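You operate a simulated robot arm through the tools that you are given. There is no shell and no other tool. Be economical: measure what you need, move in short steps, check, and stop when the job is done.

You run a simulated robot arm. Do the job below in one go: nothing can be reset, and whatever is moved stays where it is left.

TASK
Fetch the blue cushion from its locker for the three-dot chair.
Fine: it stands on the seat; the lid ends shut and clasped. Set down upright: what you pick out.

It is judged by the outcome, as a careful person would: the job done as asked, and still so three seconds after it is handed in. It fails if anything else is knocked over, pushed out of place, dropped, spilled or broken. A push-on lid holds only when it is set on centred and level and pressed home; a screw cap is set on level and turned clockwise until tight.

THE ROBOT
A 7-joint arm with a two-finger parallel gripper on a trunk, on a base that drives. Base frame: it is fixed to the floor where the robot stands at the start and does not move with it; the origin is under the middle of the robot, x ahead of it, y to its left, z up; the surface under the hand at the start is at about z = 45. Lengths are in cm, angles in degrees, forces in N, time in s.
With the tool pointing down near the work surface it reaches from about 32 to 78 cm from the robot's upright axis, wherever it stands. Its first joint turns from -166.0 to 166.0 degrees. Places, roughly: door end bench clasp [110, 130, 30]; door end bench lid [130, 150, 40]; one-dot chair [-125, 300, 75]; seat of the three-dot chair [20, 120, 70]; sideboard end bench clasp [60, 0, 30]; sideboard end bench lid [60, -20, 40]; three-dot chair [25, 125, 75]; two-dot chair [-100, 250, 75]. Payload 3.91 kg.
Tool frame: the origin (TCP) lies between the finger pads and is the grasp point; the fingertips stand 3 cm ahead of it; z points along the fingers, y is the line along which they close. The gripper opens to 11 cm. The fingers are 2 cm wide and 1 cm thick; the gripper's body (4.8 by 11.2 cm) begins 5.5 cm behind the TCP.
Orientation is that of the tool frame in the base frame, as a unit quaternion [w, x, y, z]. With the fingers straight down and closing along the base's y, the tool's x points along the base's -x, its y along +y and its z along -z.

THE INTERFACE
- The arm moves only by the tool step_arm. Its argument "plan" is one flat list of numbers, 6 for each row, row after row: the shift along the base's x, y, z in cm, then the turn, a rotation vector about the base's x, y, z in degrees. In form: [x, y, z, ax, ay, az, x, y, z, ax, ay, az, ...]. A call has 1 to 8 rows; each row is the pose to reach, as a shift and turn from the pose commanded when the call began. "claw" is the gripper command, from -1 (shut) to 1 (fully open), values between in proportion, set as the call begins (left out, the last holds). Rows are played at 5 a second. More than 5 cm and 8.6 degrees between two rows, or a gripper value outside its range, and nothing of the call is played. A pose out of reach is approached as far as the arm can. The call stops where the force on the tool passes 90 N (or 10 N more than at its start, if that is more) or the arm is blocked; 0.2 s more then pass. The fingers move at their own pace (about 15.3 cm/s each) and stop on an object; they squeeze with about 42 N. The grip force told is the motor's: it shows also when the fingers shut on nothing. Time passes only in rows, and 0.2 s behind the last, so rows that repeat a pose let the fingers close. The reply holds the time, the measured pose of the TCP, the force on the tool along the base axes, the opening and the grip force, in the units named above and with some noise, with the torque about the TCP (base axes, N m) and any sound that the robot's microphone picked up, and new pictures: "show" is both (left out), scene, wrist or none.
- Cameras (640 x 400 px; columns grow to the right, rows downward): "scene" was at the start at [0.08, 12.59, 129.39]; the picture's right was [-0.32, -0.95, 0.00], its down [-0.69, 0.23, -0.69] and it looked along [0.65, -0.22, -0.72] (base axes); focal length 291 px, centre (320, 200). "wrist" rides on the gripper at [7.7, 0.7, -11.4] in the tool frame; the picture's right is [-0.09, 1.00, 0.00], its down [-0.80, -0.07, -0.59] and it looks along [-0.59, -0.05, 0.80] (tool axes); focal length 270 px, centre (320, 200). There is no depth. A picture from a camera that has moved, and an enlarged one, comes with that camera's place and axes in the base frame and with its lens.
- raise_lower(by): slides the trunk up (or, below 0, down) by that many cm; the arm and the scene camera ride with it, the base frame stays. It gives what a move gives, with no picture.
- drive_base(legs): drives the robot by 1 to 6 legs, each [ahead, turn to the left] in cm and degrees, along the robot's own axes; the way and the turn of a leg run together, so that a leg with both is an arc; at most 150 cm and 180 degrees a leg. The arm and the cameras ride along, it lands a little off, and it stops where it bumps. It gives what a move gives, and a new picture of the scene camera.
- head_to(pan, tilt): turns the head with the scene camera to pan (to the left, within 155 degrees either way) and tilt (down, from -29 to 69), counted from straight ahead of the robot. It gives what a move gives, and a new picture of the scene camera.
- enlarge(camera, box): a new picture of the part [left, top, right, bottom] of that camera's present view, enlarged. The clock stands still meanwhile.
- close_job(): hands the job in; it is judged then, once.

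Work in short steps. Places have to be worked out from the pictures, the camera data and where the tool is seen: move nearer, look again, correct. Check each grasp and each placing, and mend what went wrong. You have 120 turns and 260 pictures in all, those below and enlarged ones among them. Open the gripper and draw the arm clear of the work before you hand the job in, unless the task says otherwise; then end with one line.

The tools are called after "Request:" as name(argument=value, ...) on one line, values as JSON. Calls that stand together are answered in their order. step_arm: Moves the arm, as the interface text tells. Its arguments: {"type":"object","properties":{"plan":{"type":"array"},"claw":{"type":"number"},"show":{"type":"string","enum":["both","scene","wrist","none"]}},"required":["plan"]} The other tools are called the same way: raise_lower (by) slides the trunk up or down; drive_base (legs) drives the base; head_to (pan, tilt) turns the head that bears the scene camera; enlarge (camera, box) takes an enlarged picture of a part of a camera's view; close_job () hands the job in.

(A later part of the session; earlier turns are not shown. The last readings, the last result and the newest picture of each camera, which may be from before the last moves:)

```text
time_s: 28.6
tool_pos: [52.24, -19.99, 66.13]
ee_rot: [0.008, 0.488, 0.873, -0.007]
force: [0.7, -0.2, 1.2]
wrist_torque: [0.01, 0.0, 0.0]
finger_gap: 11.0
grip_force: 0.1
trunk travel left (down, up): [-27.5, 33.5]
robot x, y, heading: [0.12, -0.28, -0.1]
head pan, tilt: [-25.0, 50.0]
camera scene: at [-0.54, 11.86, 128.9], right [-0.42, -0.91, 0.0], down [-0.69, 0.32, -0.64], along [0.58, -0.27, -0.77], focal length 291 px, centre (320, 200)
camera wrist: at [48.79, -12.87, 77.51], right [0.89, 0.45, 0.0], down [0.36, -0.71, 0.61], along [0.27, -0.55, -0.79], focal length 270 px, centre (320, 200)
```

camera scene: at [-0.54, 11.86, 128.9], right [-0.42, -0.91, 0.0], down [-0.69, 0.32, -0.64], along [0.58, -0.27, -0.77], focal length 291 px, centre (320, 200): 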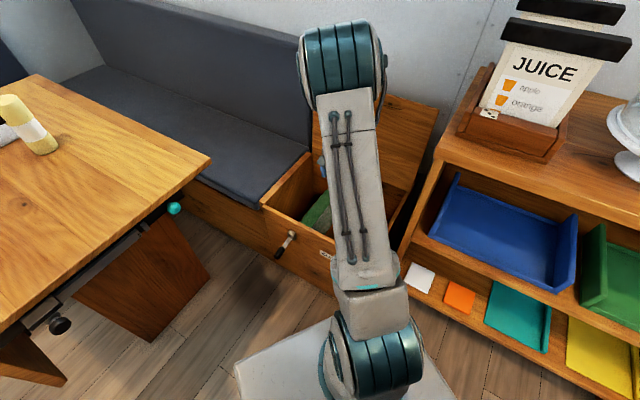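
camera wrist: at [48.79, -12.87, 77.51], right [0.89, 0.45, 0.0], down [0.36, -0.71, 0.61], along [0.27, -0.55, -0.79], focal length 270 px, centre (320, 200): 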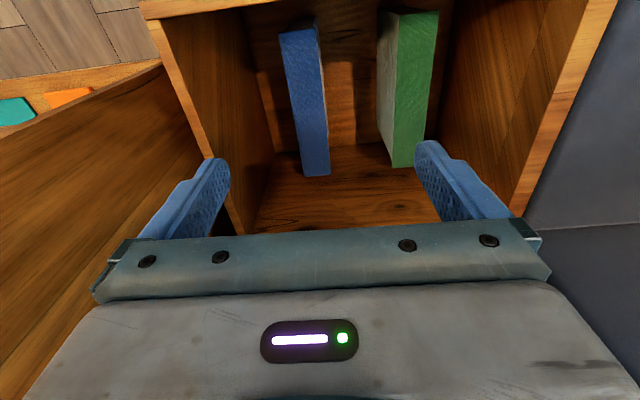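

Triangulation puts the blue cushion's top at z≈26.6, centre ≈(54.7,-30.6), ~28 long, ~6 thick. Descend above it.

Request:
step_arm(plan=[1, -4, -2, 0, 0, 0, 2, -8, -4, 0, 0, 0, 2.5, -10.4, -7.5, 0, 0, 0, 2.5, -10.4, -12, 0, 0, 0, 2.5, -10.4, -16.5, 0, 0, 0, 2.5, -10.4, -21, 0, 0, 0, 2.5, -10.4, -25.5, 0, 0, 0])

```text
time_s: 30.2
tool_pos: [54.82, -30.37, 40.72]
ee_rot: [0.008, 0.487, 0.873, -0.008]
force: [-0.6, 0.3, -0.2]
wrist_torque: [0.0, 0.0, 0.0]
finger_gap: 11.01
grip_force: 0.0
trunk travel left (down, up): [-27.5, 33.5]
robot x, y, heading: [0.17, -0.21, -0.1]
head pan, tilt: [-25.0, 50.0]
camera scene: at [-0.55, 11.85, 128.9], right [-0.42, -0.91, 0.0], down [-0.69, 0.32, -0.64], along [0.58, -0.27, -0.77], focal length 291 px, centre (320, 200)
camera wrist: at [51.25, -23.26, 52.02], right [0.89, 0.45, 0.0], down [0.36, -0.7, 0.61], along [0.27, -0.55, -0.79], focal length 270 px, centre (320, 200)
```

scene: 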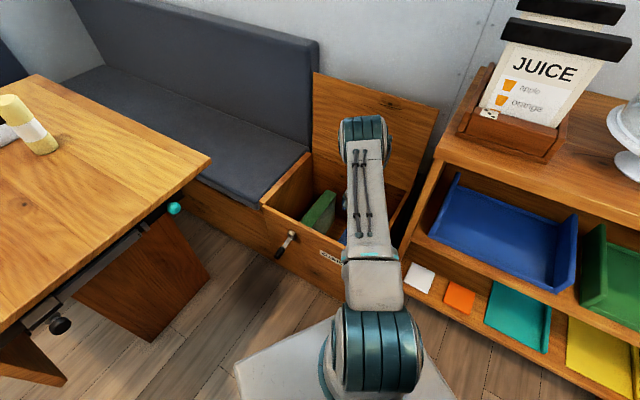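
wrist: 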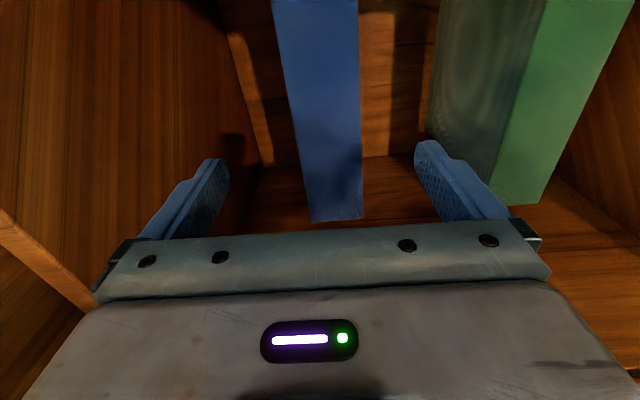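

Aligned within ~0.3 cm. Descend to TCP z≈24 straddling the cushion.

Request:
step_arm(plan=[0.25, 0.15, -4.3, 0, 0, 0, 0.25, 0.15, -8.6, 0, 0, 0, 0.25, 0.15, -12.8, 0, 0, 0, 0.25, 0.15, -16.5, 0, 0, 0])

```text
time_s: 31.2
tool_pos: [55.21, -30.21, 24.39]
ee_rot: [0.011, 0.486, 0.874, -0.008]
force: [-12.8, 9.6, 42.2]
wrist_torque: [0.47, -0.23, 0.18]
finger_gap: 11.0
grip_force: 0.0
trunk travel left (down, up): [-27.5, 33.5]
robot x, y, heading: [-0.19, -0.01, 0.2]
head pan, tilt: [-25.0, 50.0]
camera scene: at [-0.9, 12.02, 128.99], right [-0.42, -0.91, 0.0], down [-0.69, 0.32, -0.65], along [0.58, -0.27, -0.76], focal length 291 px, centre (320, 200)
camera wrist: at [51.59, -23.1, 35.81], right [0.89, 0.45, 0.0], down [0.36, -0.7, 0.62], along [0.28, -0.55, -0.79], focal length 270 px, centre (320, 200)
```

scene: 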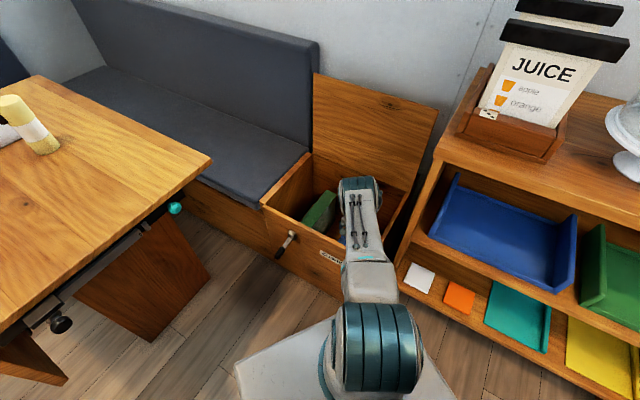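
wrist: 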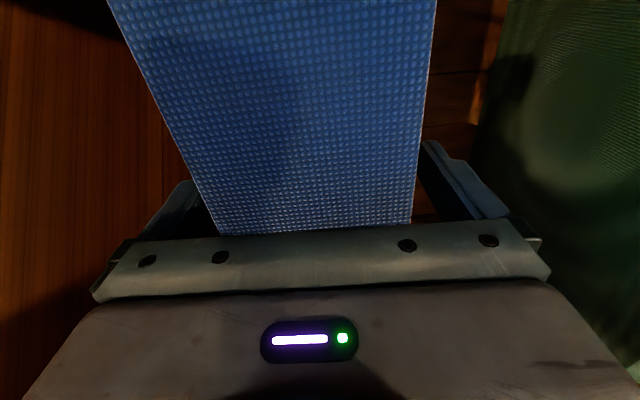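

42 N contact — palm likely on the cushion top. Raise 1.2 cm and check, then close.

Request:
step_arm(plan=[0, 0, 1.2, 0, 0, 0, 0, 0, 1.2, 0, 0, 0], show="none")

Request:
step_arm(plan=[0, 0, 0, 0, 0, 0, 0, 0, 0, 0, 0, 0, 0, 0, 0, 0, 0, 0, 0, 0, 0, 0, 0, 0], claw=-1, show="wrist")

```text
time_s: 31.8
tool_pos: [55.04, -30.29, 25.19]
ee_rot: [0.008, 0.488, 0.873, -0.008]
force: [0.3, 0.4, -0.2]
wrist_torque: [-0.02, -0.01, 0.01]
finger_gap: 11.01
grip_force: 0.1
trunk travel left (down, up): [-27.5, 33.5]
robot x, y, heading: [-0.31, -0.29, -0.1]
head pan, tilt: [-25.0, 50.0]
```

```text
time_s: 32.8
tool_pos: [55.05, -30.28, 25.19]
ee_rot: [0.008, 0.487, 0.873, -0.009]
force: [0.7, 0.5, -0.5]
wrist_torque: [0.14, -0.11, -0.03]
finger_gap: 5.8
grip_force: 41.4
trunk travel left (down, up): [-27.5, 33.5]
robot x, y, heading: [0.37, -0.13, 0.0]
head pan, tilt: [-25.0, 50.0]
camera wrist: at [51.52, -23.13, 36.55], right [0.89, 0.45, 0.0], down [0.36, -0.7, 0.61], along [0.27, -0.55, -0.79], focal length 270 px, centre (320, 200)
```

wrist: 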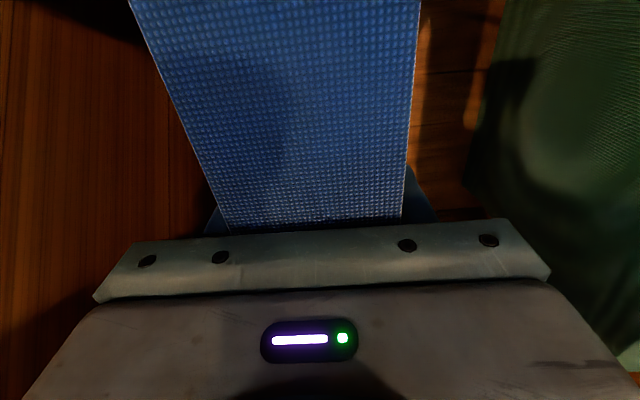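

Gripped at 5.8 cm. Lift straight up.

Request:
step_arm(plan=[0, 0, 2, 0, 0, 0, 0, 0, 4, 0, 0, 0], show="wrist")

Request:
step_arm(plan=[0, 0, 4.7, 0, 0, 0, 0, 0, 9.4, 0, 0, 0, 0, 0, 14.1, 0, 0, 0, 0, 0, 18.8, 0, 0, 0, 0, 0, 23.5, 0, 0, 0, 0, 0, 28.2, 0, 0, 0, 0, 0, 32.9, 0, 0, 0, 0, 0, 36, 0, 0, 0])

```text
time_s: 33.4
tool_pos: [55.06, -30.45, 29.31]
ee_rot: [0.008, 0.488, 0.873, -0.009]
force: [0.1, 0.8, -2.9]
wrist_torque: [-0.01, -0.01, 0.03]
finger_gap: 5.82
grip_force: 42.0
trunk travel left (down, up): [-27.5, 33.5]
robot x, y, heading: [0.11, -0.31, -0.3]
head pan, tilt: [-25.0, 50.0]
camera wrist: at [51.49, -23.27, 40.7], right [0.89, 0.45, 0.0], down [0.36, -0.7, 0.61], along [0.27, -0.55, -0.79], focal length 270 px, centre (320, 200)
```

wrist: 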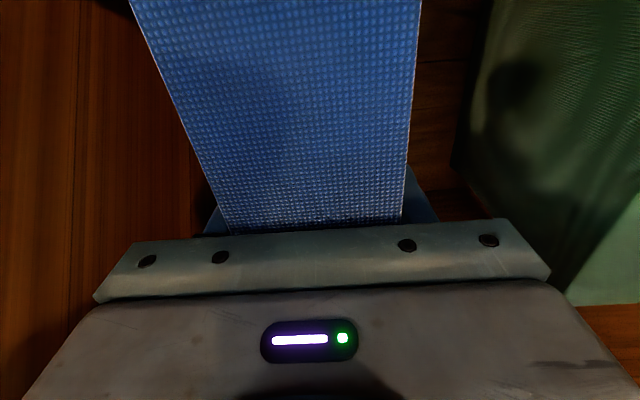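

```text
time_s: 35.2
tool_pos: [55.01, -30.49, 65.5]
ee_rot: [0.007, 0.487, 0.873, -0.008]
force: [0.3, 1.2, -2.6]
wrist_torque: [-0.04, 0.0, -0.02]
finger_gap: 5.81
grip_force: 41.9
trunk travel left (down, up): [-27.5, 33.5]
robot x, y, heading: [-0.35, 0.04, -0.1]
head pan, tilt: [-25.0, 50.0]
camera scene: at [-0.51, 11.83, 128.89], right [-0.42, -0.91, 0.0], down [-0.69, 0.32, -0.64], along [0.58, -0.27, -0.77], focal length 291 px, centre (320, 200)
camera wrist: at [51.49, -23.27, 76.74], right [0.89, 0.45, 0.0], down [0.36, -0.71, 0.61], along [0.27, -0.55, -0.79], focal length 270 px, centre (320, 200)
```

scene: 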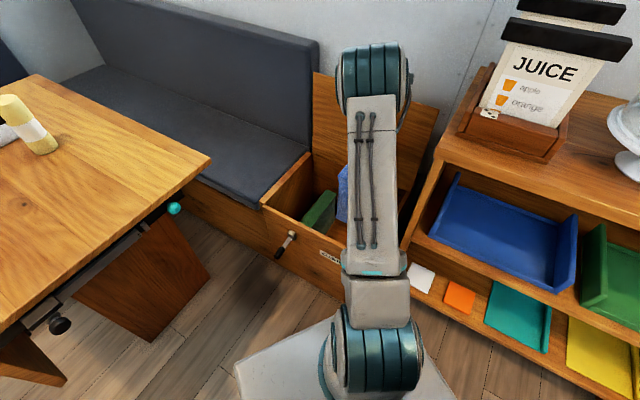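
wrist: 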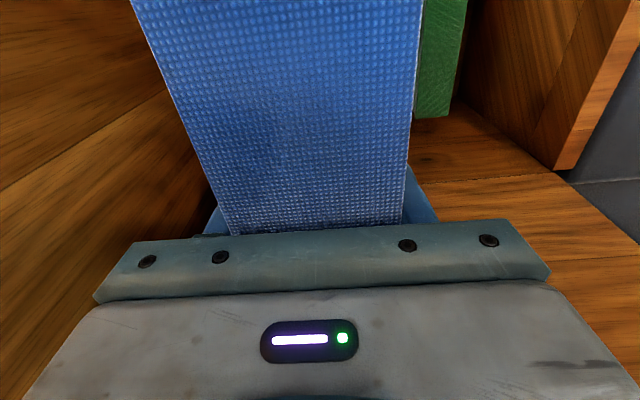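

Cushion is held (≈0.3 kg). Raise clear of the box then bring it in front of the robot, turning it straight ahead.

Request:
step_arm(plan=[0, 0, 4.7, 0, 0, 0, 0, 0, 9.4, 0, 0, 0, -1, 2, 13.5, 0, 0, 3, -3, 6.2, 15, 0, 0, 10, -5, 10.4, 15, 0, 0, 17, -7, 14.6, 15, 0, 0, 24, -9, 18.8, 15, 0, 0, 31, -11, 23, 15, 0, 0, 38], show="none")

Request:
step_arm(plan=[-2, 4, 0, 0, 0, 7, -3.5, 7.5, 0, 0, 0, 14, -4, 8, 0, 0, 0, 19.5], show="scene")

Request:
head_to(pan=150, tilt=35)

Request:
head_to(pan=-150, tilt=35)

```text
time_s: 37.0
tool_pos: [44.08, -7.28, 80.5]
ee_rot: [0.01, 0.175, 0.984, -0.006]
force: [0.4, -0.5, -2.9]
wrist_torque: [0.01, -0.02, -0.02]
finger_gap: 5.81
grip_force: 42.8
trunk travel left (down, up): [-27.5, 33.5]
robot x, y, heading: [0.02, -0.0, 0.0]
head pan, tilt: [-25.0, 50.0]
```

```text
time_s: 37.8
tool_pos: [40.06, 0.81, 80.49]
ee_rot: [0.012, 0.006, 1.0, -0.004]
force: [0.0, -0.1, -2.8]
wrist_torque: [-0.01, -0.02, 0.0]
finger_gap: 5.79
grip_force: 41.8
trunk travel left (down, up): [-27.5, 33.5]
robot x, y, heading: [0.13, 0.03, -0.1]
head pan, tilt: [-25.0, 50.0]
camera scene: at [-0.53, 11.87, 128.89], right [-0.42, -0.91, 0.0], down [-0.69, 0.32, -0.64], along [0.58, -0.27, -0.77], focal length 291 px, centre (320, 200)
```

scene: 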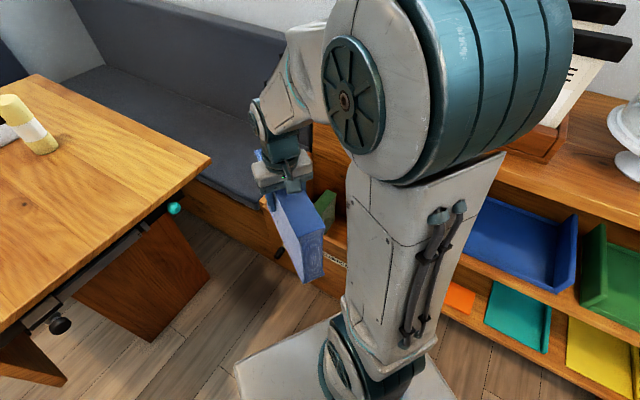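

```text
time_s: 40.4
tool_pos: [40.05, 0.79, 80.35]
ee_rot: [0.011, 0.007, 1.0, -0.003]
force: [1.0, -1.3, -3.4]
wrist_torque: [-0.01, 0.01, 0.02]
finger_gap: 5.78
grip_force: 42.2
trunk travel left (down, up): [-27.5, 33.5]
robot x, y, heading: [0.01, 0.27, -0.2]
head pan, tilt: [150.0, 35.0]
camera scene: at [-15.13, 19.52, 131.07], right [0.5, 0.87, 0.0], down [0.5, -0.29, -0.82], along [-0.71, 0.41, -0.57], focal length 291 px, centre (320, 200)
```

scene: 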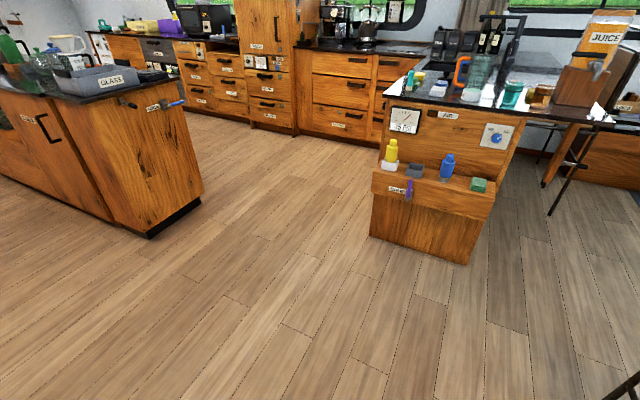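

```text
time_s: 44.5
tool_pos: [40.1, 0.81, 80.48]
ee_rot: [0.011, 0.007, 1.0, -0.003]
force: [-0.5, -0.4, -3.3]
wrist_torque: [-0.02, -0.01, -0.02]
finger_gap: 5.8
grip_force: 42.1
trunk travel left (down, up): [-27.5, 33.5]
robot x, y, heading: [-0.11, -0.15, 0.0]
head pan, tilt: [-150.0, 35.0]
camera scene: at [-15.13, 10.7, 131.07], right [-0.5, 0.87, 0.0], down [0.5, 0.29, -0.82], along [-0.71, -0.41, -0.57], focal length 291 px, centre (320, 200)
```

scene: 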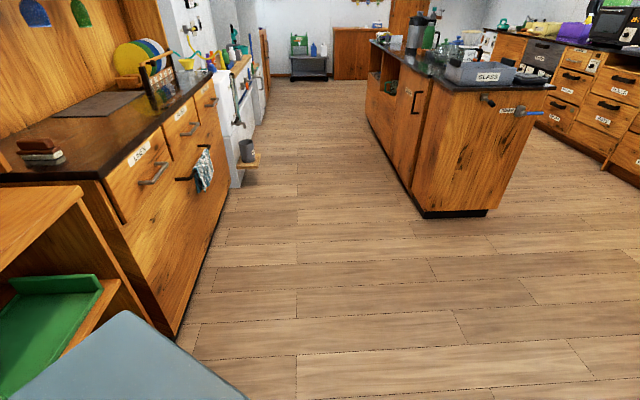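

Floor behind and left is clear. Back off 25 cm, turn left 108°, advance 70 to a staging point in front of the chair, and turn to face it.

Request:
drive_base(legs=[[-25, 0], [0, 108]])

Request:
head_to(pan=-15, tilt=35)

```text
time_s: 51.0
tool_pos: [-39.57, 37.27, 80.48]
ee_rot: [-0.009, 0.816, -0.578, -0.007]
force: [0.6, -0.6, -2.8]
wrist_torque: [0.02, 0.0, -0.01]
finger_gap: 5.76
grip_force: 42.5
trunk travel left (down, up): [-27.5, 33.5]
robot x, y, heading: [-25.37, -0.1, 110.3]
head pan, tilt: [-150.0, 35.0]
camera scene: at [-29.83, -18.06, 131.07], right [-0.64, -0.77, 0.0], down [-0.44, 0.37, -0.82], along [0.63, -0.52, -0.57], focal length 291 px, centre (320, 200)
```

scene: 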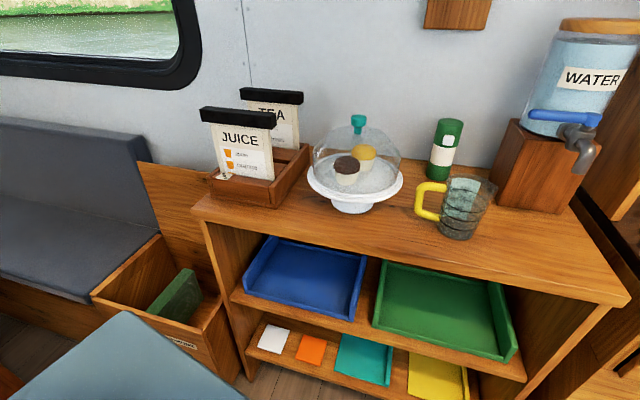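

```text
time_s: 53.1
tool_pos: [-39.49, 37.29, 80.34]
ee_rot: [-0.009, 0.817, -0.577, -0.007]
force: [-0.7, -0.3, -2.1]
wrist_torque: [0.05, 0.04, 0.01]
finger_gap: 5.76
grip_force: 41.9
trunk travel left (down, up): [-27.5, 33.5]
robot x, y, heading: [-25.01, -0.28, 110.2]
head pan, tilt: [-15.0, 35.0]
camera scene: at [-37.39, -3.64, 131.07], right [1.0, 0.09, 0.0], down [0.05, -0.57, -0.82], along [-0.07, 0.82, -0.57], focal length 291 px, centre (320, 200)
```

scene: 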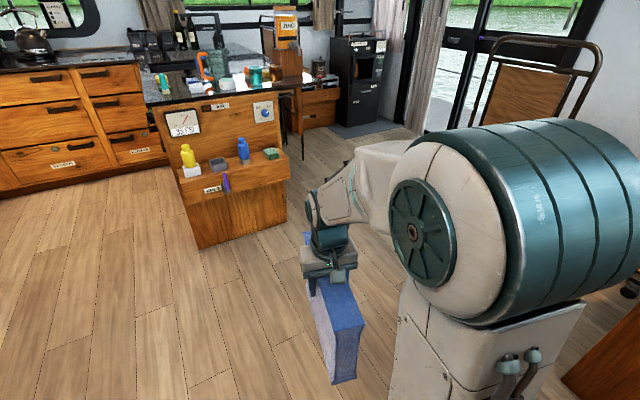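

Path clear. Advance 66 and turn right 72°.

Request:
drive_base(legs=[[66, 0], [0, -72]])

Request:
head_to(pan=10, tilt=30)

```text
time_s: 59.9
tool_pos: [-17.03, 86.82, 80.37]
ee_rot: [0.012, -0.321, 0.947, -0.001]
force: [0.0, -0.1, -2.2]
wrist_torque: [0.0, -0.04, -0.04]
finger_gap: 5.81
grip_force: 41.6
trunk travel left (down, up): [-27.5, 33.5]
robot x, y, heading: [-48.24, 61.83, 38.1]
head pan, tilt: [-15.0, 35.0]
camera scene: at [-55.34, 72.42, 131.07], right [0.4, -0.92, 0.0], down [-0.53, -0.23, -0.82], along [0.75, 0.32, -0.57], focal length 291 px, centre (320, 200)
```

scene: 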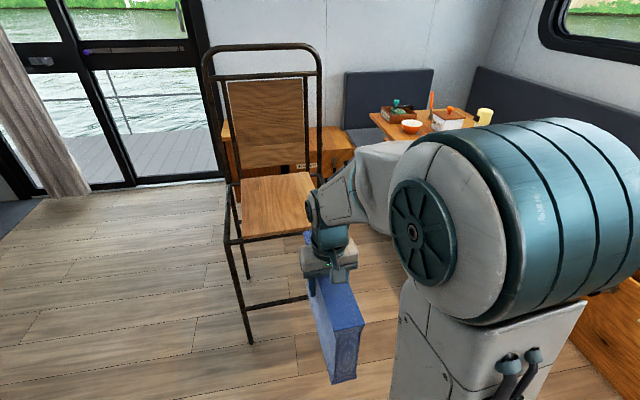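

```text
time_s: 60.8
tool_pos: [-17.21, 87.01, 80.35]
ee_rot: [0.012, -0.322, 0.947, 0.0]
force: [0.0, -0.3, -2.9]
wrist_torque: [0.01, -0.03, 0.0]
finger_gap: 5.78
grip_force: 42.0
trunk travel left (down, up): [-27.5, 33.5]
robot x, y, heading: [-48.44, 61.93, 38.2]
head pan, tilt: [10.0, 30.0]
camera scene: at [-57.41, 75.69, 131.85], right [0.75, -0.67, 0.0], down [-0.33, -0.37, -0.87], along [0.58, 0.65, -0.5], focal length 291 px, centre (320, 200)
```

scene: 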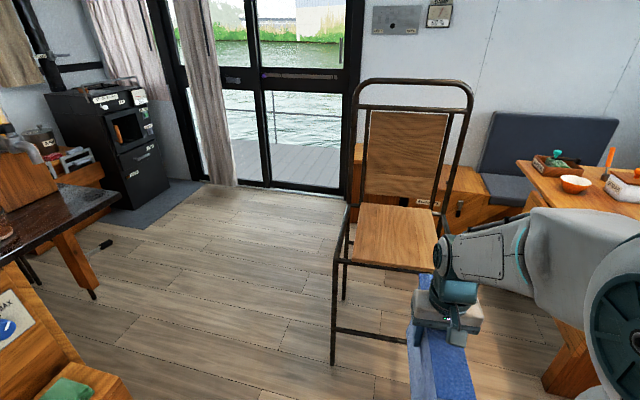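

Chair's seat centre is ~(23.7,123.8), 95 cm ahead and 4 cm left of robot axis. Raise the trunk 20 cm so the cushion clears the seat, then drive ahead 36.

Request:
enlarge(camera="scene", box=[330, 70, 490, 280])

Request:
raise_lower(by=20)

Request:
drive_base(legs=[[36, 0]])

```text
1.90 times, centred on (410, 175) of scene
camera zoom: at [-57.41, 75.69, 131.85], right [0.75, -0.67, 0.0], down [-0.33, -0.37, -0.87], along [0.58, 0.65, -0.5], focal length 554 px, centre (149, 248)
```

zoom: 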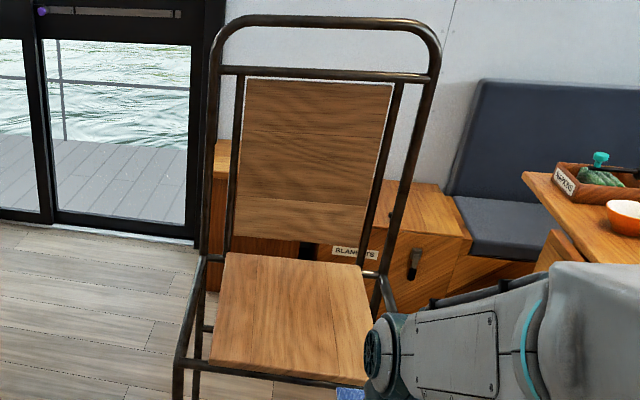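

```text
time_s: 63.0
tool_pos: [-17.11, 86.98, 100.43]
ee_rot: [0.012, -0.322, 0.947, 0.0]
force: [0.5, -0.1, -3.1]
wrist_torque: [0.05, 0.02, -0.03]
finger_gap: 5.79
grip_force: 41.6
trunk travel left (down, up): [-47.5, 13.5]
robot x, y, heading: [-48.54, 61.65, 38.2]
head pan, tilt: [10.0, 30.0]
```

```text
time_s: 65.3
tool_pos: [10.7, 109.3, 100.33]
ee_rot: [0.011, -0.324, 0.946, 0.0]
force: [-0.1, -0.2, -2.6]
wrist_torque: [-0.01, -0.01, -0.04]
finger_gap: 5.78
grip_force: 41.9
trunk travel left (down, up): [-47.5, 13.5]
robot x, y, heading: [-20.01, 83.69, 38.6]
head pan, tilt: [10.0, 30.0]
camera scene: at [-29.51, 97.8, 151.85], right [0.75, -0.66, 0.0], down [-0.33, -0.37, -0.87], along [0.57, 0.65, -0.5], focal length 291 px, centre (320, 200)
```

scene: 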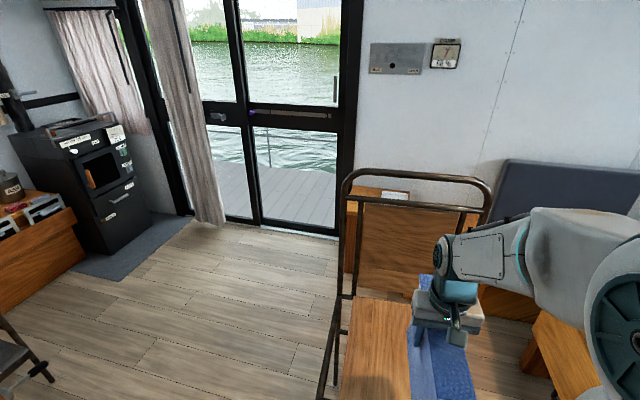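

Look down at the seat for a precise fix.

Request:
head_to(pan=5, tilt=50)

Request:
step_arm(plan=[0, 0, 0, 0, 0, 0], show="wrist")

```text
time_s: 66.1
tool_pos: [10.74, 109.17, 100.41]
ee_rot: [0.012, -0.322, 0.947, 0.0]
force: [0.2, -0.6, -2.2]
wrist_torque: [0.01, -0.02, -0.01]
finger_gap: 5.78
grip_force: 42.1
trunk travel left (down, up): [-47.5, 13.5]
robot x, y, heading: [-20.56, 83.69, 38.5]
head pan, tilt: [5.0, 50.0]
camera scene: at [-29.95, 96.3, 148.9], right [0.69, -0.73, 0.0], down [-0.56, -0.53, -0.64], along [0.47, 0.44, -0.77], focal length 291 px, centre (320, 200)
```

scene: 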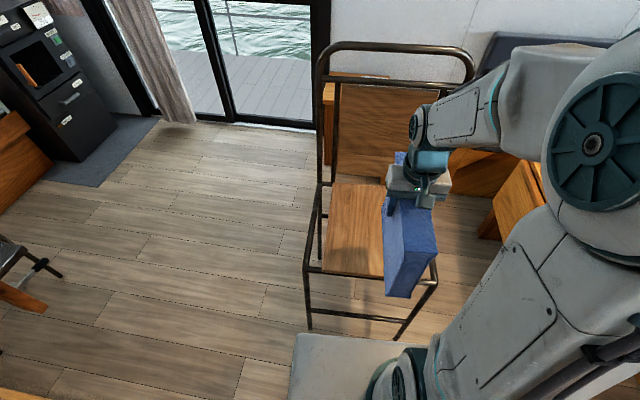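

```text
time_s: 66.5
tool_pos: [10.73, 109.14, 100.39]
ee_rot: [0.011, -0.324, 0.946, -0.001]
force: [0.2, -0.1, -2.7]
wrist_torque: [0.02, 0.0, -0.01]
finger_gap: 5.81
grip_force: 42.4
trunk travel left (down, up): [-47.5, 13.5]
robot x, y, heading: [-20.28, 83.65, 38.8]
head pan, tilt: [5.0, 50.0]
camera wrist: at [4.0, 104.95, 111.72], right [-0.54, 0.84, 0.0], down [0.66, 0.43, 0.61], along [0.52, 0.33, -0.79], focal length 270 px, centre (320, 200)
```

wrist: 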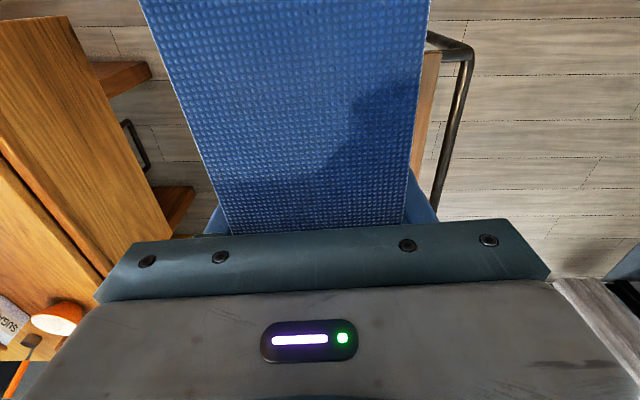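

Seat centre confirmed ≈(23.4,123), depth direction ≈37°, matching the cushion's direction. Move over it and descend to z≈90.

Request:
step_arm(plan=[2.95, 3.3, 0, 0, 0, 0, 5.9, 6.6, 0, 0, 0, 0, 8.85, 9.9, 0, 0, 0, 0, 11.8, 13.2, 0, 0, 0, 0, 11.8, 13.2, -4.5, 0, 0, 0, 11.8, 13.2, -9, 0, 0, 0])

```text
time_s: 67.9
tool_pos: [22.55, 122.26, 91.37]
ee_rot: [0.012, -0.323, 0.946, 0.001]
force: [0.7, 0.3, -2.6]
wrist_torque: [0.02, -0.01, -0.02]
finger_gap: 5.75
grip_force: 42.3
trunk travel left (down, up): [-47.5, 13.5]
robot x, y, heading: [-20.9, 84.04, 38.2]
head pan, tilt: [5.0, 50.0]
camera scene: at [-29.92, 96.33, 148.9], right [0.69, -0.73, 0.0], down [-0.56, -0.53, -0.64], along [0.47, 0.44, -0.77], focal length 291 px, centre (320, 200)
camera wrist: at [15.86, 118.0, 102.68], right [-0.54, 0.84, 0.0], down [0.66, 0.43, 0.61], along [0.52, 0.33, -0.79], focal length 270 px, centre (320, 200)
```

scene: 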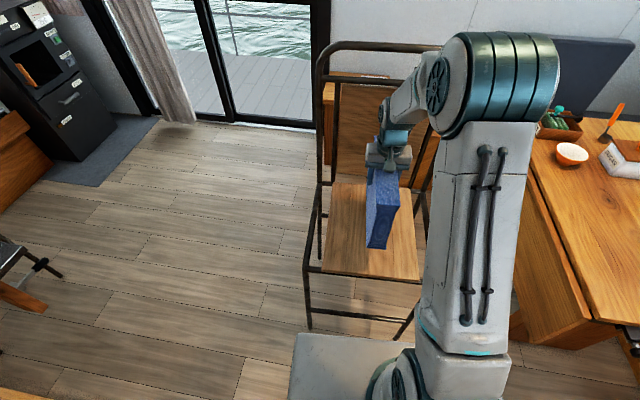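
wrist: 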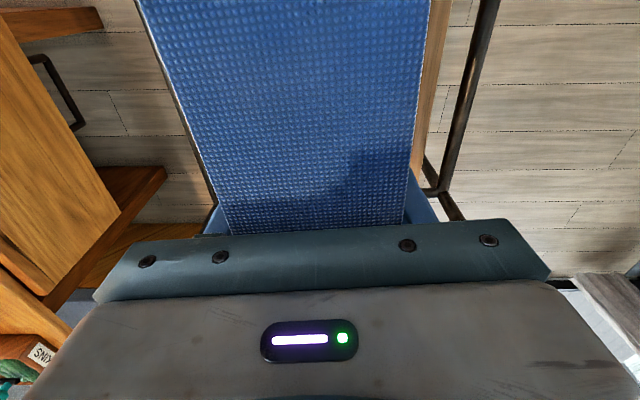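

Positioned well. Descend slowly seeking contact.

Request:
step_arm(plan=[0, 0, -1, 0, 0, 0, 0, 0, -2, 0, 0, 0, 0, 0, -3, 0, 0, 0, 0, 0, -4, 0, 0, 0], show="scene")

```text
time_s: 68.9
tool_pos: [22.5, 122.37, 87.42]
ee_rot: [0.012, -0.323, 0.946, 0.001]
force: [0.9, -0.4, -2.5]
wrist_torque: [0.04, 0.0, 0.02]
finger_gap: 5.74
grip_force: 41.7
trunk travel left (down, up): [-47.5, 13.5]
robot x, y, heading: [-20.34, 83.6, 38.7]
head pan, tilt: [5.0, 50.0]
camera scene: at [-29.93, 96.32, 148.89], right [0.69, -0.73, 0.0], down [-0.56, -0.53, -0.64], along [0.47, 0.44, -0.77], focal length 291 px, centre (320, 200)
```

scene: 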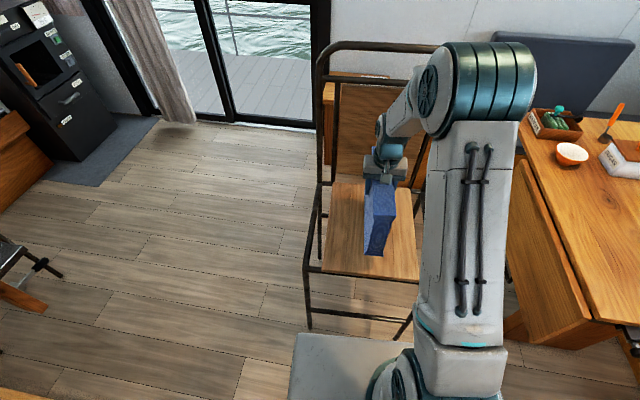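

Still hanging free, ~5 cm more expected. Continue in small steps.

Request:
step_arm(plan=[0, 0, -1, 0, 0, 0, 0, 0, -2, 0, 0, 0, 0, 0, -3, 0, 0, 0], show="scene")

```text
time_s: 69.7
tool_pos: [22.34, 122.41, 84.41]
ee_rot: [0.012, -0.323, 0.946, 0.0]
force: [-0.4, -0.2, -2.6]
wrist_torque: [0.01, 0.02, -0.02]
finger_gap: 5.76
grip_force: 41.7
trunk travel left (down, up): [-47.5, 13.5]
robot x, y, heading: [-20.31, 83.95, 38.5]
head pan, tilt: [5.0, 50.0]
camera scene: at [-29.94, 96.32, 148.9], right [0.69, -0.73, 0.0], down [-0.56, -0.53, -0.64], along [0.47, 0.44, -0.77], focal length 291 px, centre (320, 200)
```

scene: 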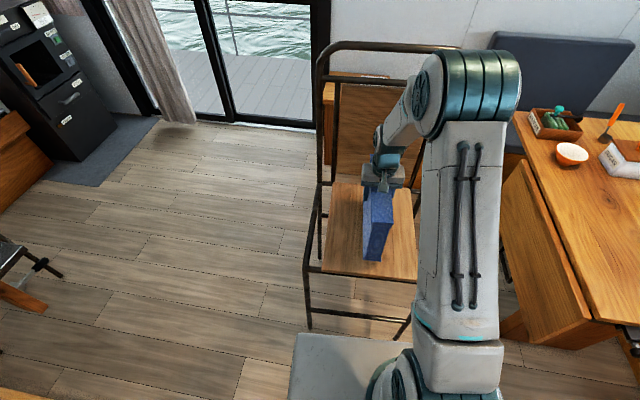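

Request:
step_arm(plan=[0, 0, -0.7, 0, 0, 0, 0, 0, -1.4, 0, 0, 0, 0, 0, -2, 0, 0, 0], show="scene")

Request:
enlarge(camera="scene", box=[300, 150, 440, 290])

```text
time_s: 70.5
tool_pos: [22.64, 122.33, 82.42]
ee_rot: [0.012, -0.323, 0.946, 0.0]
force: [0.3, 1.3, -1.1]
wrist_torque: [0.01, -0.02, 0.01]
finger_gap: 5.8
grip_force: 42.5
trunk travel left (down, up): [-47.5, 13.5]
robot x, y, heading: [-20.25, 83.67, 38.4]
head pan, tilt: [5.0, 50.0]
camera scene: at [-29.93, 96.32, 148.89], right [0.69, -0.73, 0.0], down [-0.56, -0.53, -0.64], along [0.47, 0.44, -0.77], focal length 291 px, centre (320, 200)
```

scene: 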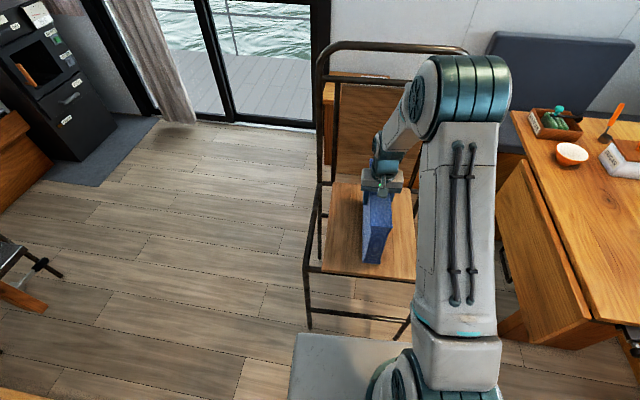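

```text
2.86 times, centred on (370, 220) of scene
camera zoom: at [-29.93, 96.32, 148.89], right [0.69, -0.73, 0.0], down [-0.56, -0.53, -0.64], along [0.47, 0.44, -0.77], focal length 831 px, centre (177, 143)
```

zoom: 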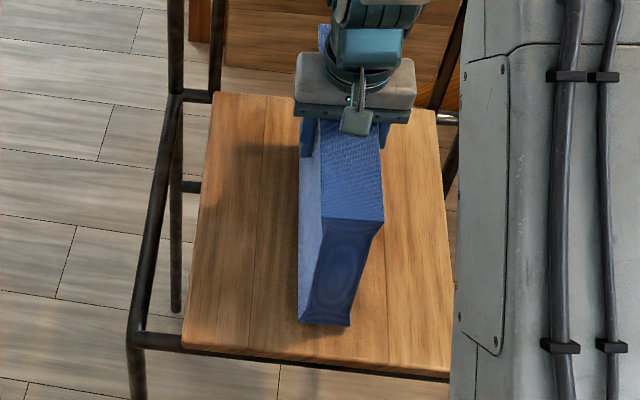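

Almost down. Lower a bit more in fine steps.

Request:
step_arm(plan=[0, 0, -0.4, 0, 0, 0, 0, 0, -0.8, 0, 0, 0, 0, 0, -1.2, 0, 0, 0], show="none")

```text
time_s: 71.3
tool_pos: [22.48, 122.41, 81.27]
ee_rot: [0.012, -0.323, 0.946, 0.001]
force: [0.5, 1.0, -3.1]
wrist_torque: [0.02, -0.07, -0.02]
finger_gap: 5.79
grip_force: 42.0
trunk travel left (down, up): [-47.5, 13.5]
robot x, y, heading: [-20.21, 83.88, 38.6]
head pan, tilt: [5.0, 50.0]
```

Request:
step_arm(plan=[0, 0, -0.4, 0, 0, 0, 0, 0, -0.8, 0, 0, 0, 0, 0, -1.2, 0, 0, 0], show="none")

Request:
enlarge(camera="scene", box=[300, 150, 440, 290])

```text
time_s: 72.1
tool_pos: [22.6, 122.39, 80.88]
ee_rot: [0.019, -0.322, 0.946, 0.004]
force: [-0.3, -2.9, 65.2]
wrist_torque: [1.17, 0.85, 0.34]
finger_gap: 5.74
grip_force: 42.3
trunk travel left (down, up): [-47.5, 13.5]
robot x, y, heading: [-20.33, 83.82, 38.7]
head pan, tilt: [5.0, 50.0]
```

```text
2.86 times, centred on (370, 220) of scene
camera zoom: at [-30.38, 95.85, 148.98], right [0.69, -0.73, 0.0], down [-0.55, -0.53, -0.65], along [0.47, 0.44, -0.76], focal length 831 px, centre (177, 143)
```

zoom: 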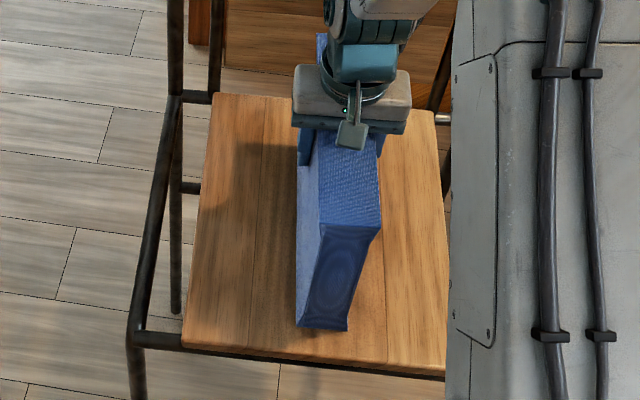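

Contact (65 N). Ease up 0.7, then open.

Request:
step_arm(plan=[0, 0, 0.4, 0, 0, 0, 0, 0, 0.75, 0, 0, 0], show="none")

```text
time_s: 72.7
tool_pos: [22.51, 122.38, 80.83]
ee_rot: [0.013, -0.323, 0.946, 0.002]
force: [7.0, 6.3, 18.5]
wrist_torque: [1.7, -1.05, -0.36]
finger_gap: 5.78
grip_force: 42.2
trunk travel left (down, up): [-47.5, 13.5]
robot x, y, heading: [-20.34, 84.05, 38.4]
head pan, tilt: [5.0, 50.0]
```

Small residual load; open and wait.

Request:
step_arm(plan=[0, 0, 0.1, 0, 0, 0, 0, 0, 0.1, 0, 0, 0, 0, 0, 0.1, 0, 0, 0, 0, 0, 0.1, 0, 0, 0], claw=1)

```text
time_s: 73.7
tool_pos: [22.45, 122.3, 80.86]
ee_rot: [0.013, -0.322, 0.947, 0.0]
force: [-0.4, -0.1, -0.5]
wrist_torque: [0.0, -0.04, -0.05]
finger_gap: 11.01
grip_force: 0.1
trunk travel left (down, up): [-47.5, 13.5]
robot x, y, heading: [-20.62, 83.25, 38.5]
head pan, tilt: [5.0, 50.0]
camera scene: at [-29.95, 96.3, 148.89], right [0.69, -0.73, 0.0], down [-0.56, -0.53, -0.64], along [0.47, 0.44, -0.77], focal length 291 px, centre (320, 200)
camera wrist: at [15.78, 118.1, 92.23], right [-0.54, 0.84, 0.0], down [0.66, 0.43, 0.61], along [0.52, 0.33, -0.79], focal length 270 px, centre (320, 200)
```

scene: 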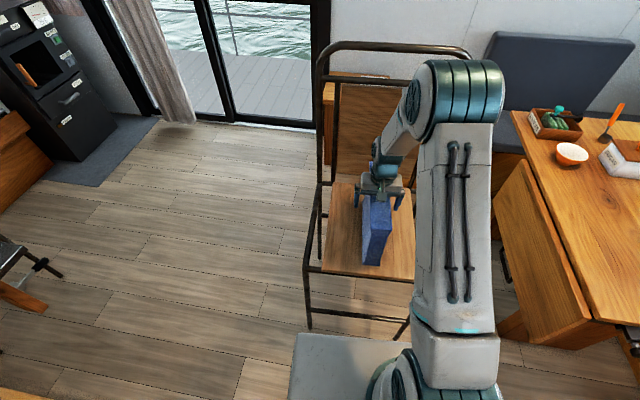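
wrist: 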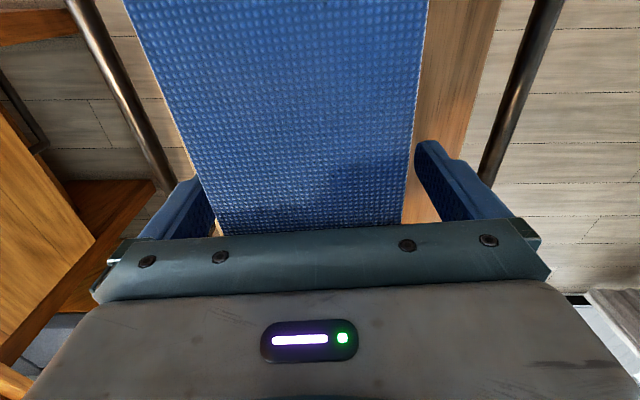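

The cushion stands free. Lift straight up and retract.

Request:
step_arm(plan=[0, 0, 3, 0, 0, 0, 0, 0, 7.5, 0, 0, 0, 0, 0, 12, 0, 0, 0, 0, 0, 16.5, 0, 0, 0, -3.5, -3, 17, 0, 0, 0, -7, -6, 17, 0, 0, 0, -10.5, -9, 17, 0, 0, 0, -13.5, -11.5, 17, 0, 0, 0])

Request:
enlarge(camera="scene", box=[290, 30, 490, 330])

```text
time_s: 75.5
tool_pos: [8.71, 110.94, 98.0]
ee_rot: [0.011, -0.323, 0.946, 0.001]
force: [-0.3, 0.1, -1.3]
wrist_torque: [-0.01, -0.01, 0.03]
finger_gap: 11.0
grip_force: 0.1
trunk travel left (down, up): [-47.5, 13.5]
robot x, y, heading: [-20.31, 83.72, 38.5]
head pan, tilt: [5.0, 50.0]
camera scene: at [-30.0, 96.25, 148.89], right [0.69, -0.73, 0.0], down [-0.56, -0.53, -0.64], along [0.47, 0.44, -0.77], focal length 291 px, centre (320, 200)
camera wrist: at [1.93, 106.76, 109.27], right [-0.54, 0.84, 0.0], down [0.66, 0.43, 0.61], along [0.52, 0.33, -0.79], focal length 270 px, centre (320, 200)
```

scene: 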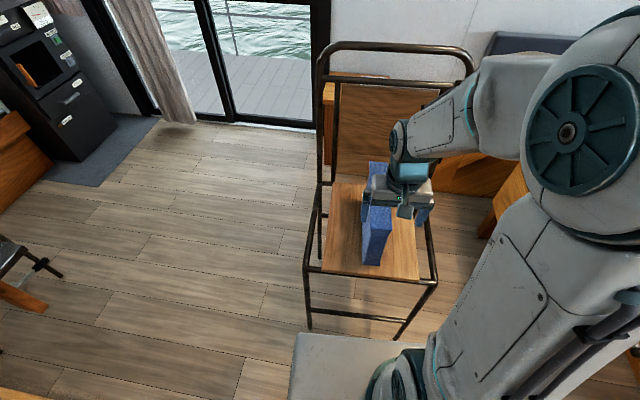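
wrist: 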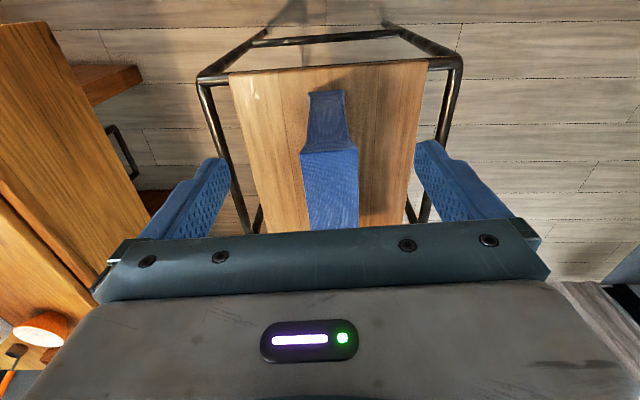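

```text
1.33 times, centred on (390, 180) of scene
camera zoom: at [-30.0, 96.25, 148.89], right [0.69, -0.73, 0.0], down [-0.56, -0.53, -0.64], along [0.47, 0.44, -0.77], focal length 388 px, centre (227, 227)
```

zoom: 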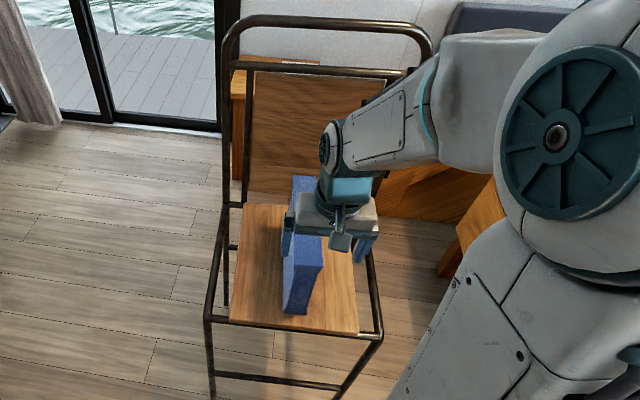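

Cushion stands well. Now back off and drive round toward the locker's front, checking midway.

Request:
drive_base(legs=[[-30, 0], [0, -66.6]])

Request:
head_to(pan=10, tilt=40)

```text
time_s: 80.5
tool_pos: [-7.23, 49.57, 97.92]
ee_rot: [0.01, 0.248, 0.969, -0.006]
force: [0.1, -0.4, 0.9]
wrist_torque: [0.0, 0.0, 0.01]
finger_gap: 10.98
grip_force: 0.1
trunk travel left (down, up): [-47.5, 13.5]
robot x, y, heading: [-43.95, 65.68, -28.0]
head pan, tilt: [5.0, 50.0]
camera scene: at [-36.21, 79.29, 148.9], right [-0.39, -0.92, 0.0], down [-0.71, 0.3, -0.64], along [0.59, -0.25, -0.77], focal length 291 px, centre (320, 200)
```

scene: 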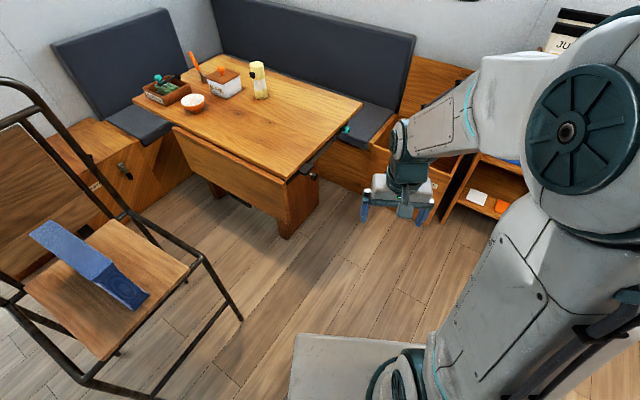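

```text
time_s: 81.2
tool_pos: [-7.22, 49.55, 98.01]
ee_rot: [0.01, 0.247, 0.969, -0.006]
force: [0.8, 0.3, 0.8]
wrist_torque: [0.02, -0.01, 0.01]
finger_gap: 11.0
grip_force: 0.1
trunk travel left (down, up): [-47.5, 13.5]
robot x, y, heading: [-43.65, 65.5, -27.7]
head pan, tilt: [10.0, 40.0]
camera scene: at [-35.21, 79.69, 150.31], right [-0.31, -0.95, 0.0], down [-0.61, 0.2, -0.77], along [0.73, -0.23, -0.64], focal length 291 px, centre (320, 200)
```

scene: 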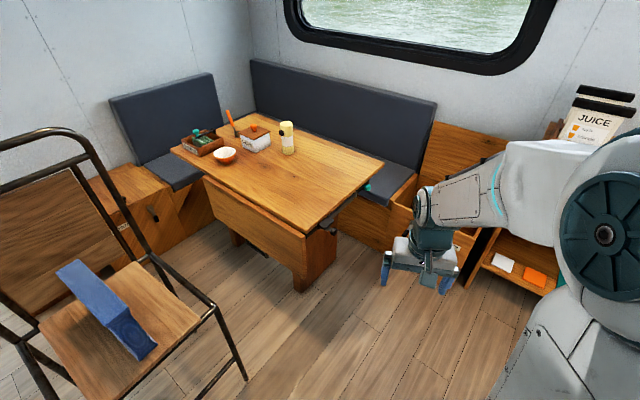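

Layout confirms earlier estimates. Drive ahead 64.7 and turn right 29°.

Request:
drive_base(legs=[[64.7, 0], [0, -29.3]])

Request:
head_to(pan=5, tilt=45)

```text
time_s: 86.2
tool_pos: [37.75, 3.59, 97.84]
ee_rot: [0.008, 0.486, 0.874, -0.008]
force: [0.4, 0.3, -0.4]
wrist_torque: [-0.03, 0.0, -0.03]
finger_gap: 11.02
grip_force: 0.0
trunk travel left (down, up): [-47.5, 13.5]
robot x, y, heading: [13.57, 35.41, -57.7]
head pan, tilt: [10.0, 40.0]
camera scene: at [27.95, 43.86, 150.31], right [-0.74, -0.68, 0.0], down [-0.44, 0.47, -0.77], along [0.52, -0.56, -0.64], focal length 291 px, centre (320, 200)
```

scene: 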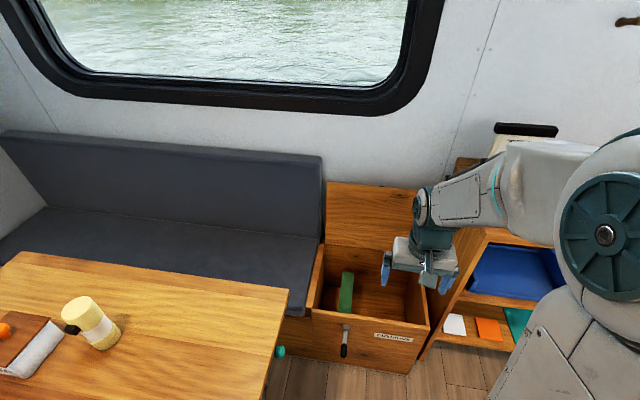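

```text
time_s: 86.9
tool_pos: [37.72, 3.62, 97.97]
ee_rot: [0.008, 0.487, 0.874, -0.008]
force: [-0.6, 0.3, 0.0]
wrist_torque: [-0.01, 0.01, 0.02]
finger_gap: 11.01
grip_force: 0.0
trunk travel left (down, up): [-47.5, 13.5]
robot x, y, heading: [13.77, 35.31, -57.5]
head pan, tilt: [5.0, 45.0]
camera scene: at [27.18, 43.69, 149.59], right [-0.79, -0.61, 0.0], down [-0.43, 0.56, -0.71], along [0.43, -0.56, -0.71], focal length 291 px, centre (320, 200)
```

scene: 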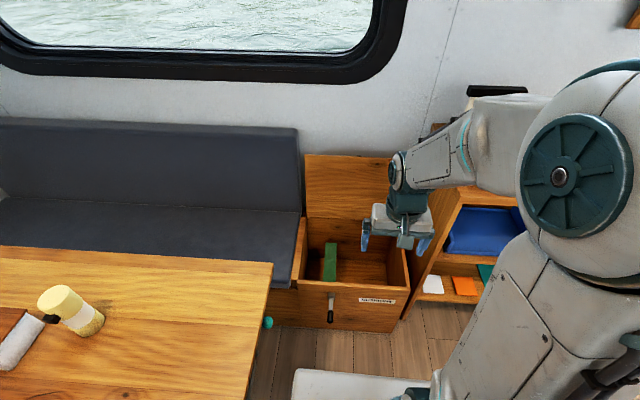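

Drive ahead 16 cm to come near the locker face.

Request:
drive_base(legs=[[16, 0]])

Request:
step_arm(plan=[0, 0, 1, 0, 0, 0], show="wrist")

```text
time_s: 88.3
tool_pos: [46.4, -10.05, 97.97]
ee_rot: [0.008, 0.487, 0.873, -0.008]
force: [-0.9, -0.5, 0.2]
wrist_torque: [-0.01, 0.01, -0.04]
finger_gap: 10.99
grip_force: 0.2
trunk travel left (down, up): [-47.5, 13.5]
robot x, y, heading: [21.89, 22.05, -57.7]
head pan, tilt: [5.0, 45.0]
camera scene: at [35.9, 30.04, 149.59], right [-0.79, -0.61, 0.0], down [-0.43, 0.56, -0.71], along [0.43, -0.56, -0.71], focal length 291 px, centre (320, 200)
```

scene: 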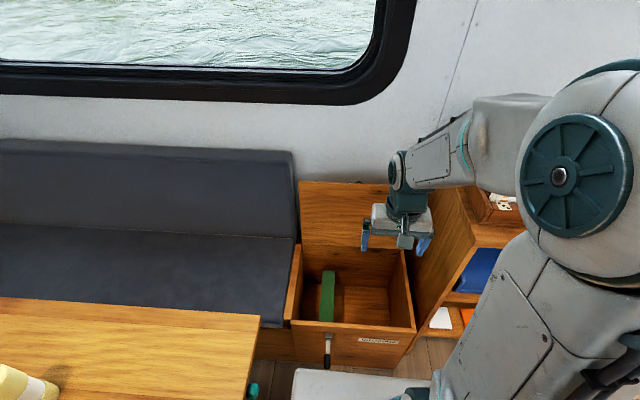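

```text
time_s: 88.7
tool_pos: [46.16, -9.76, 98.96]
ee_rot: [0.008, 0.487, 0.873, -0.009]
force: [0.3, 0.1, -0.9]
wrist_torque: [-0.03, -0.01, -0.03]
finger_gap: 10.98
grip_force: 0.0
trunk travel left (down, up): [-47.5, 13.5]
robot x, y, heading: [22.5, 21.81, -57.4]
head pan, tilt: [5.0, 45.0]
camera wrist: at [42.75, -2.65, 110.3], right [0.89, 0.45, 0.0], down [0.36, -0.71, 0.61], along [0.27, -0.55, -0.79], focal length 270 px, centre (320, 200)
```

wrist: 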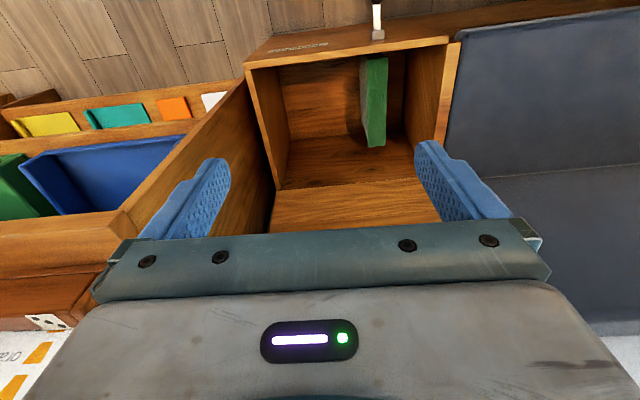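

Stereo gives the lid's top edge at z≈87 and ~15 cm in front of the hinge (lid at ~70°). Raise the trunk 12, and bring the closed hand over and behind the lid's top edge, left of the knob.

Request:
raise_lower(by=12)

Request:
step_arm(plan=[3.3, -2.8, -1.5, 0, 0, 0, 6.6, -5.6, -3, 0, 0, 0, 9.9, -8.4, -4.5, 0, 0, 0, 13.2, -11.2, -6, 0, 0, 0, 16.5, -14, -7.5, 0, 0, 0, 19.8, -16.8, -9, 0, 0, 0, 23.1, -19.6, -10.5, 0, 0, 0, 26.4, -22.2, -12, 0, 0, 0], claw=-1)

```text
time_s: 90.2
tool_pos: [46.27, -9.93, 110.95]
ee_rot: [0.008, 0.487, 0.873, -0.009]
force: [-0.2, 0.3, -0.3]
wrist_torque: [-0.02, 0.0, -0.04]
finger_gap: 11.01
grip_force: 0.1
trunk travel left (down, up): [-59.5, 1.5]
robot x, y, heading: [22.25, 22.04, -57.4]
head pan, tilt: [5.0, 45.0]
```

```text
time_s: 92.0
tool_pos: [72.64, -32.05, 98.99]
ee_rot: [0.007, 0.487, 0.873, -0.008]
force: [0.4, -0.1, 0.3]
wrist_torque: [0.0, 0.0, 0.03]
finger_gap: 0.01
grip_force: 37.7
trunk travel left (down, up): [-59.5, 1.5]
robot x, y, heading: [22.52, 22.14, -57.9]
head pan, tilt: [5.0, 45.0]
camera scene: at [35.99, 30.0, 161.58], right [-0.79, -0.61, 0.0], down [-0.43, 0.56, -0.71], along [0.43, -0.56, -0.71], focal length 291 px, centre (320, 200)
camera wrist: at [69.12, -24.82, 110.22], right [0.89, 0.45, 0.0], down [0.36, -0.71, 0.61], along [0.27, -0.55, -0.79], focal length 270 px, centre (320, 200)
```

scene: 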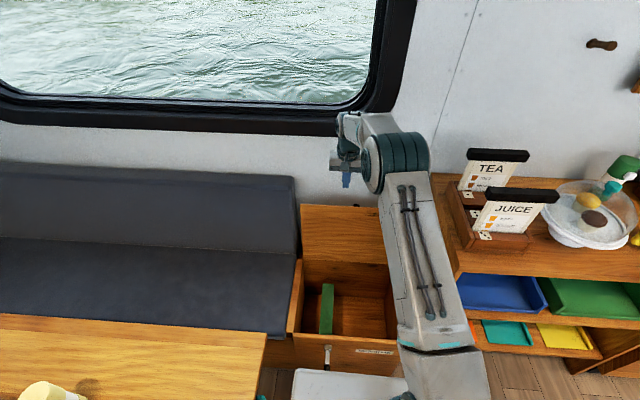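
wrist: 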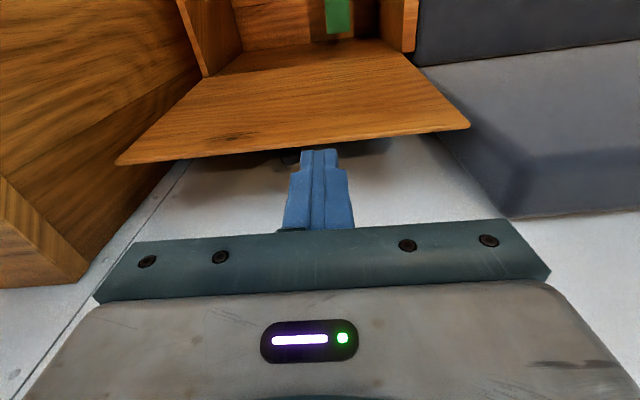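

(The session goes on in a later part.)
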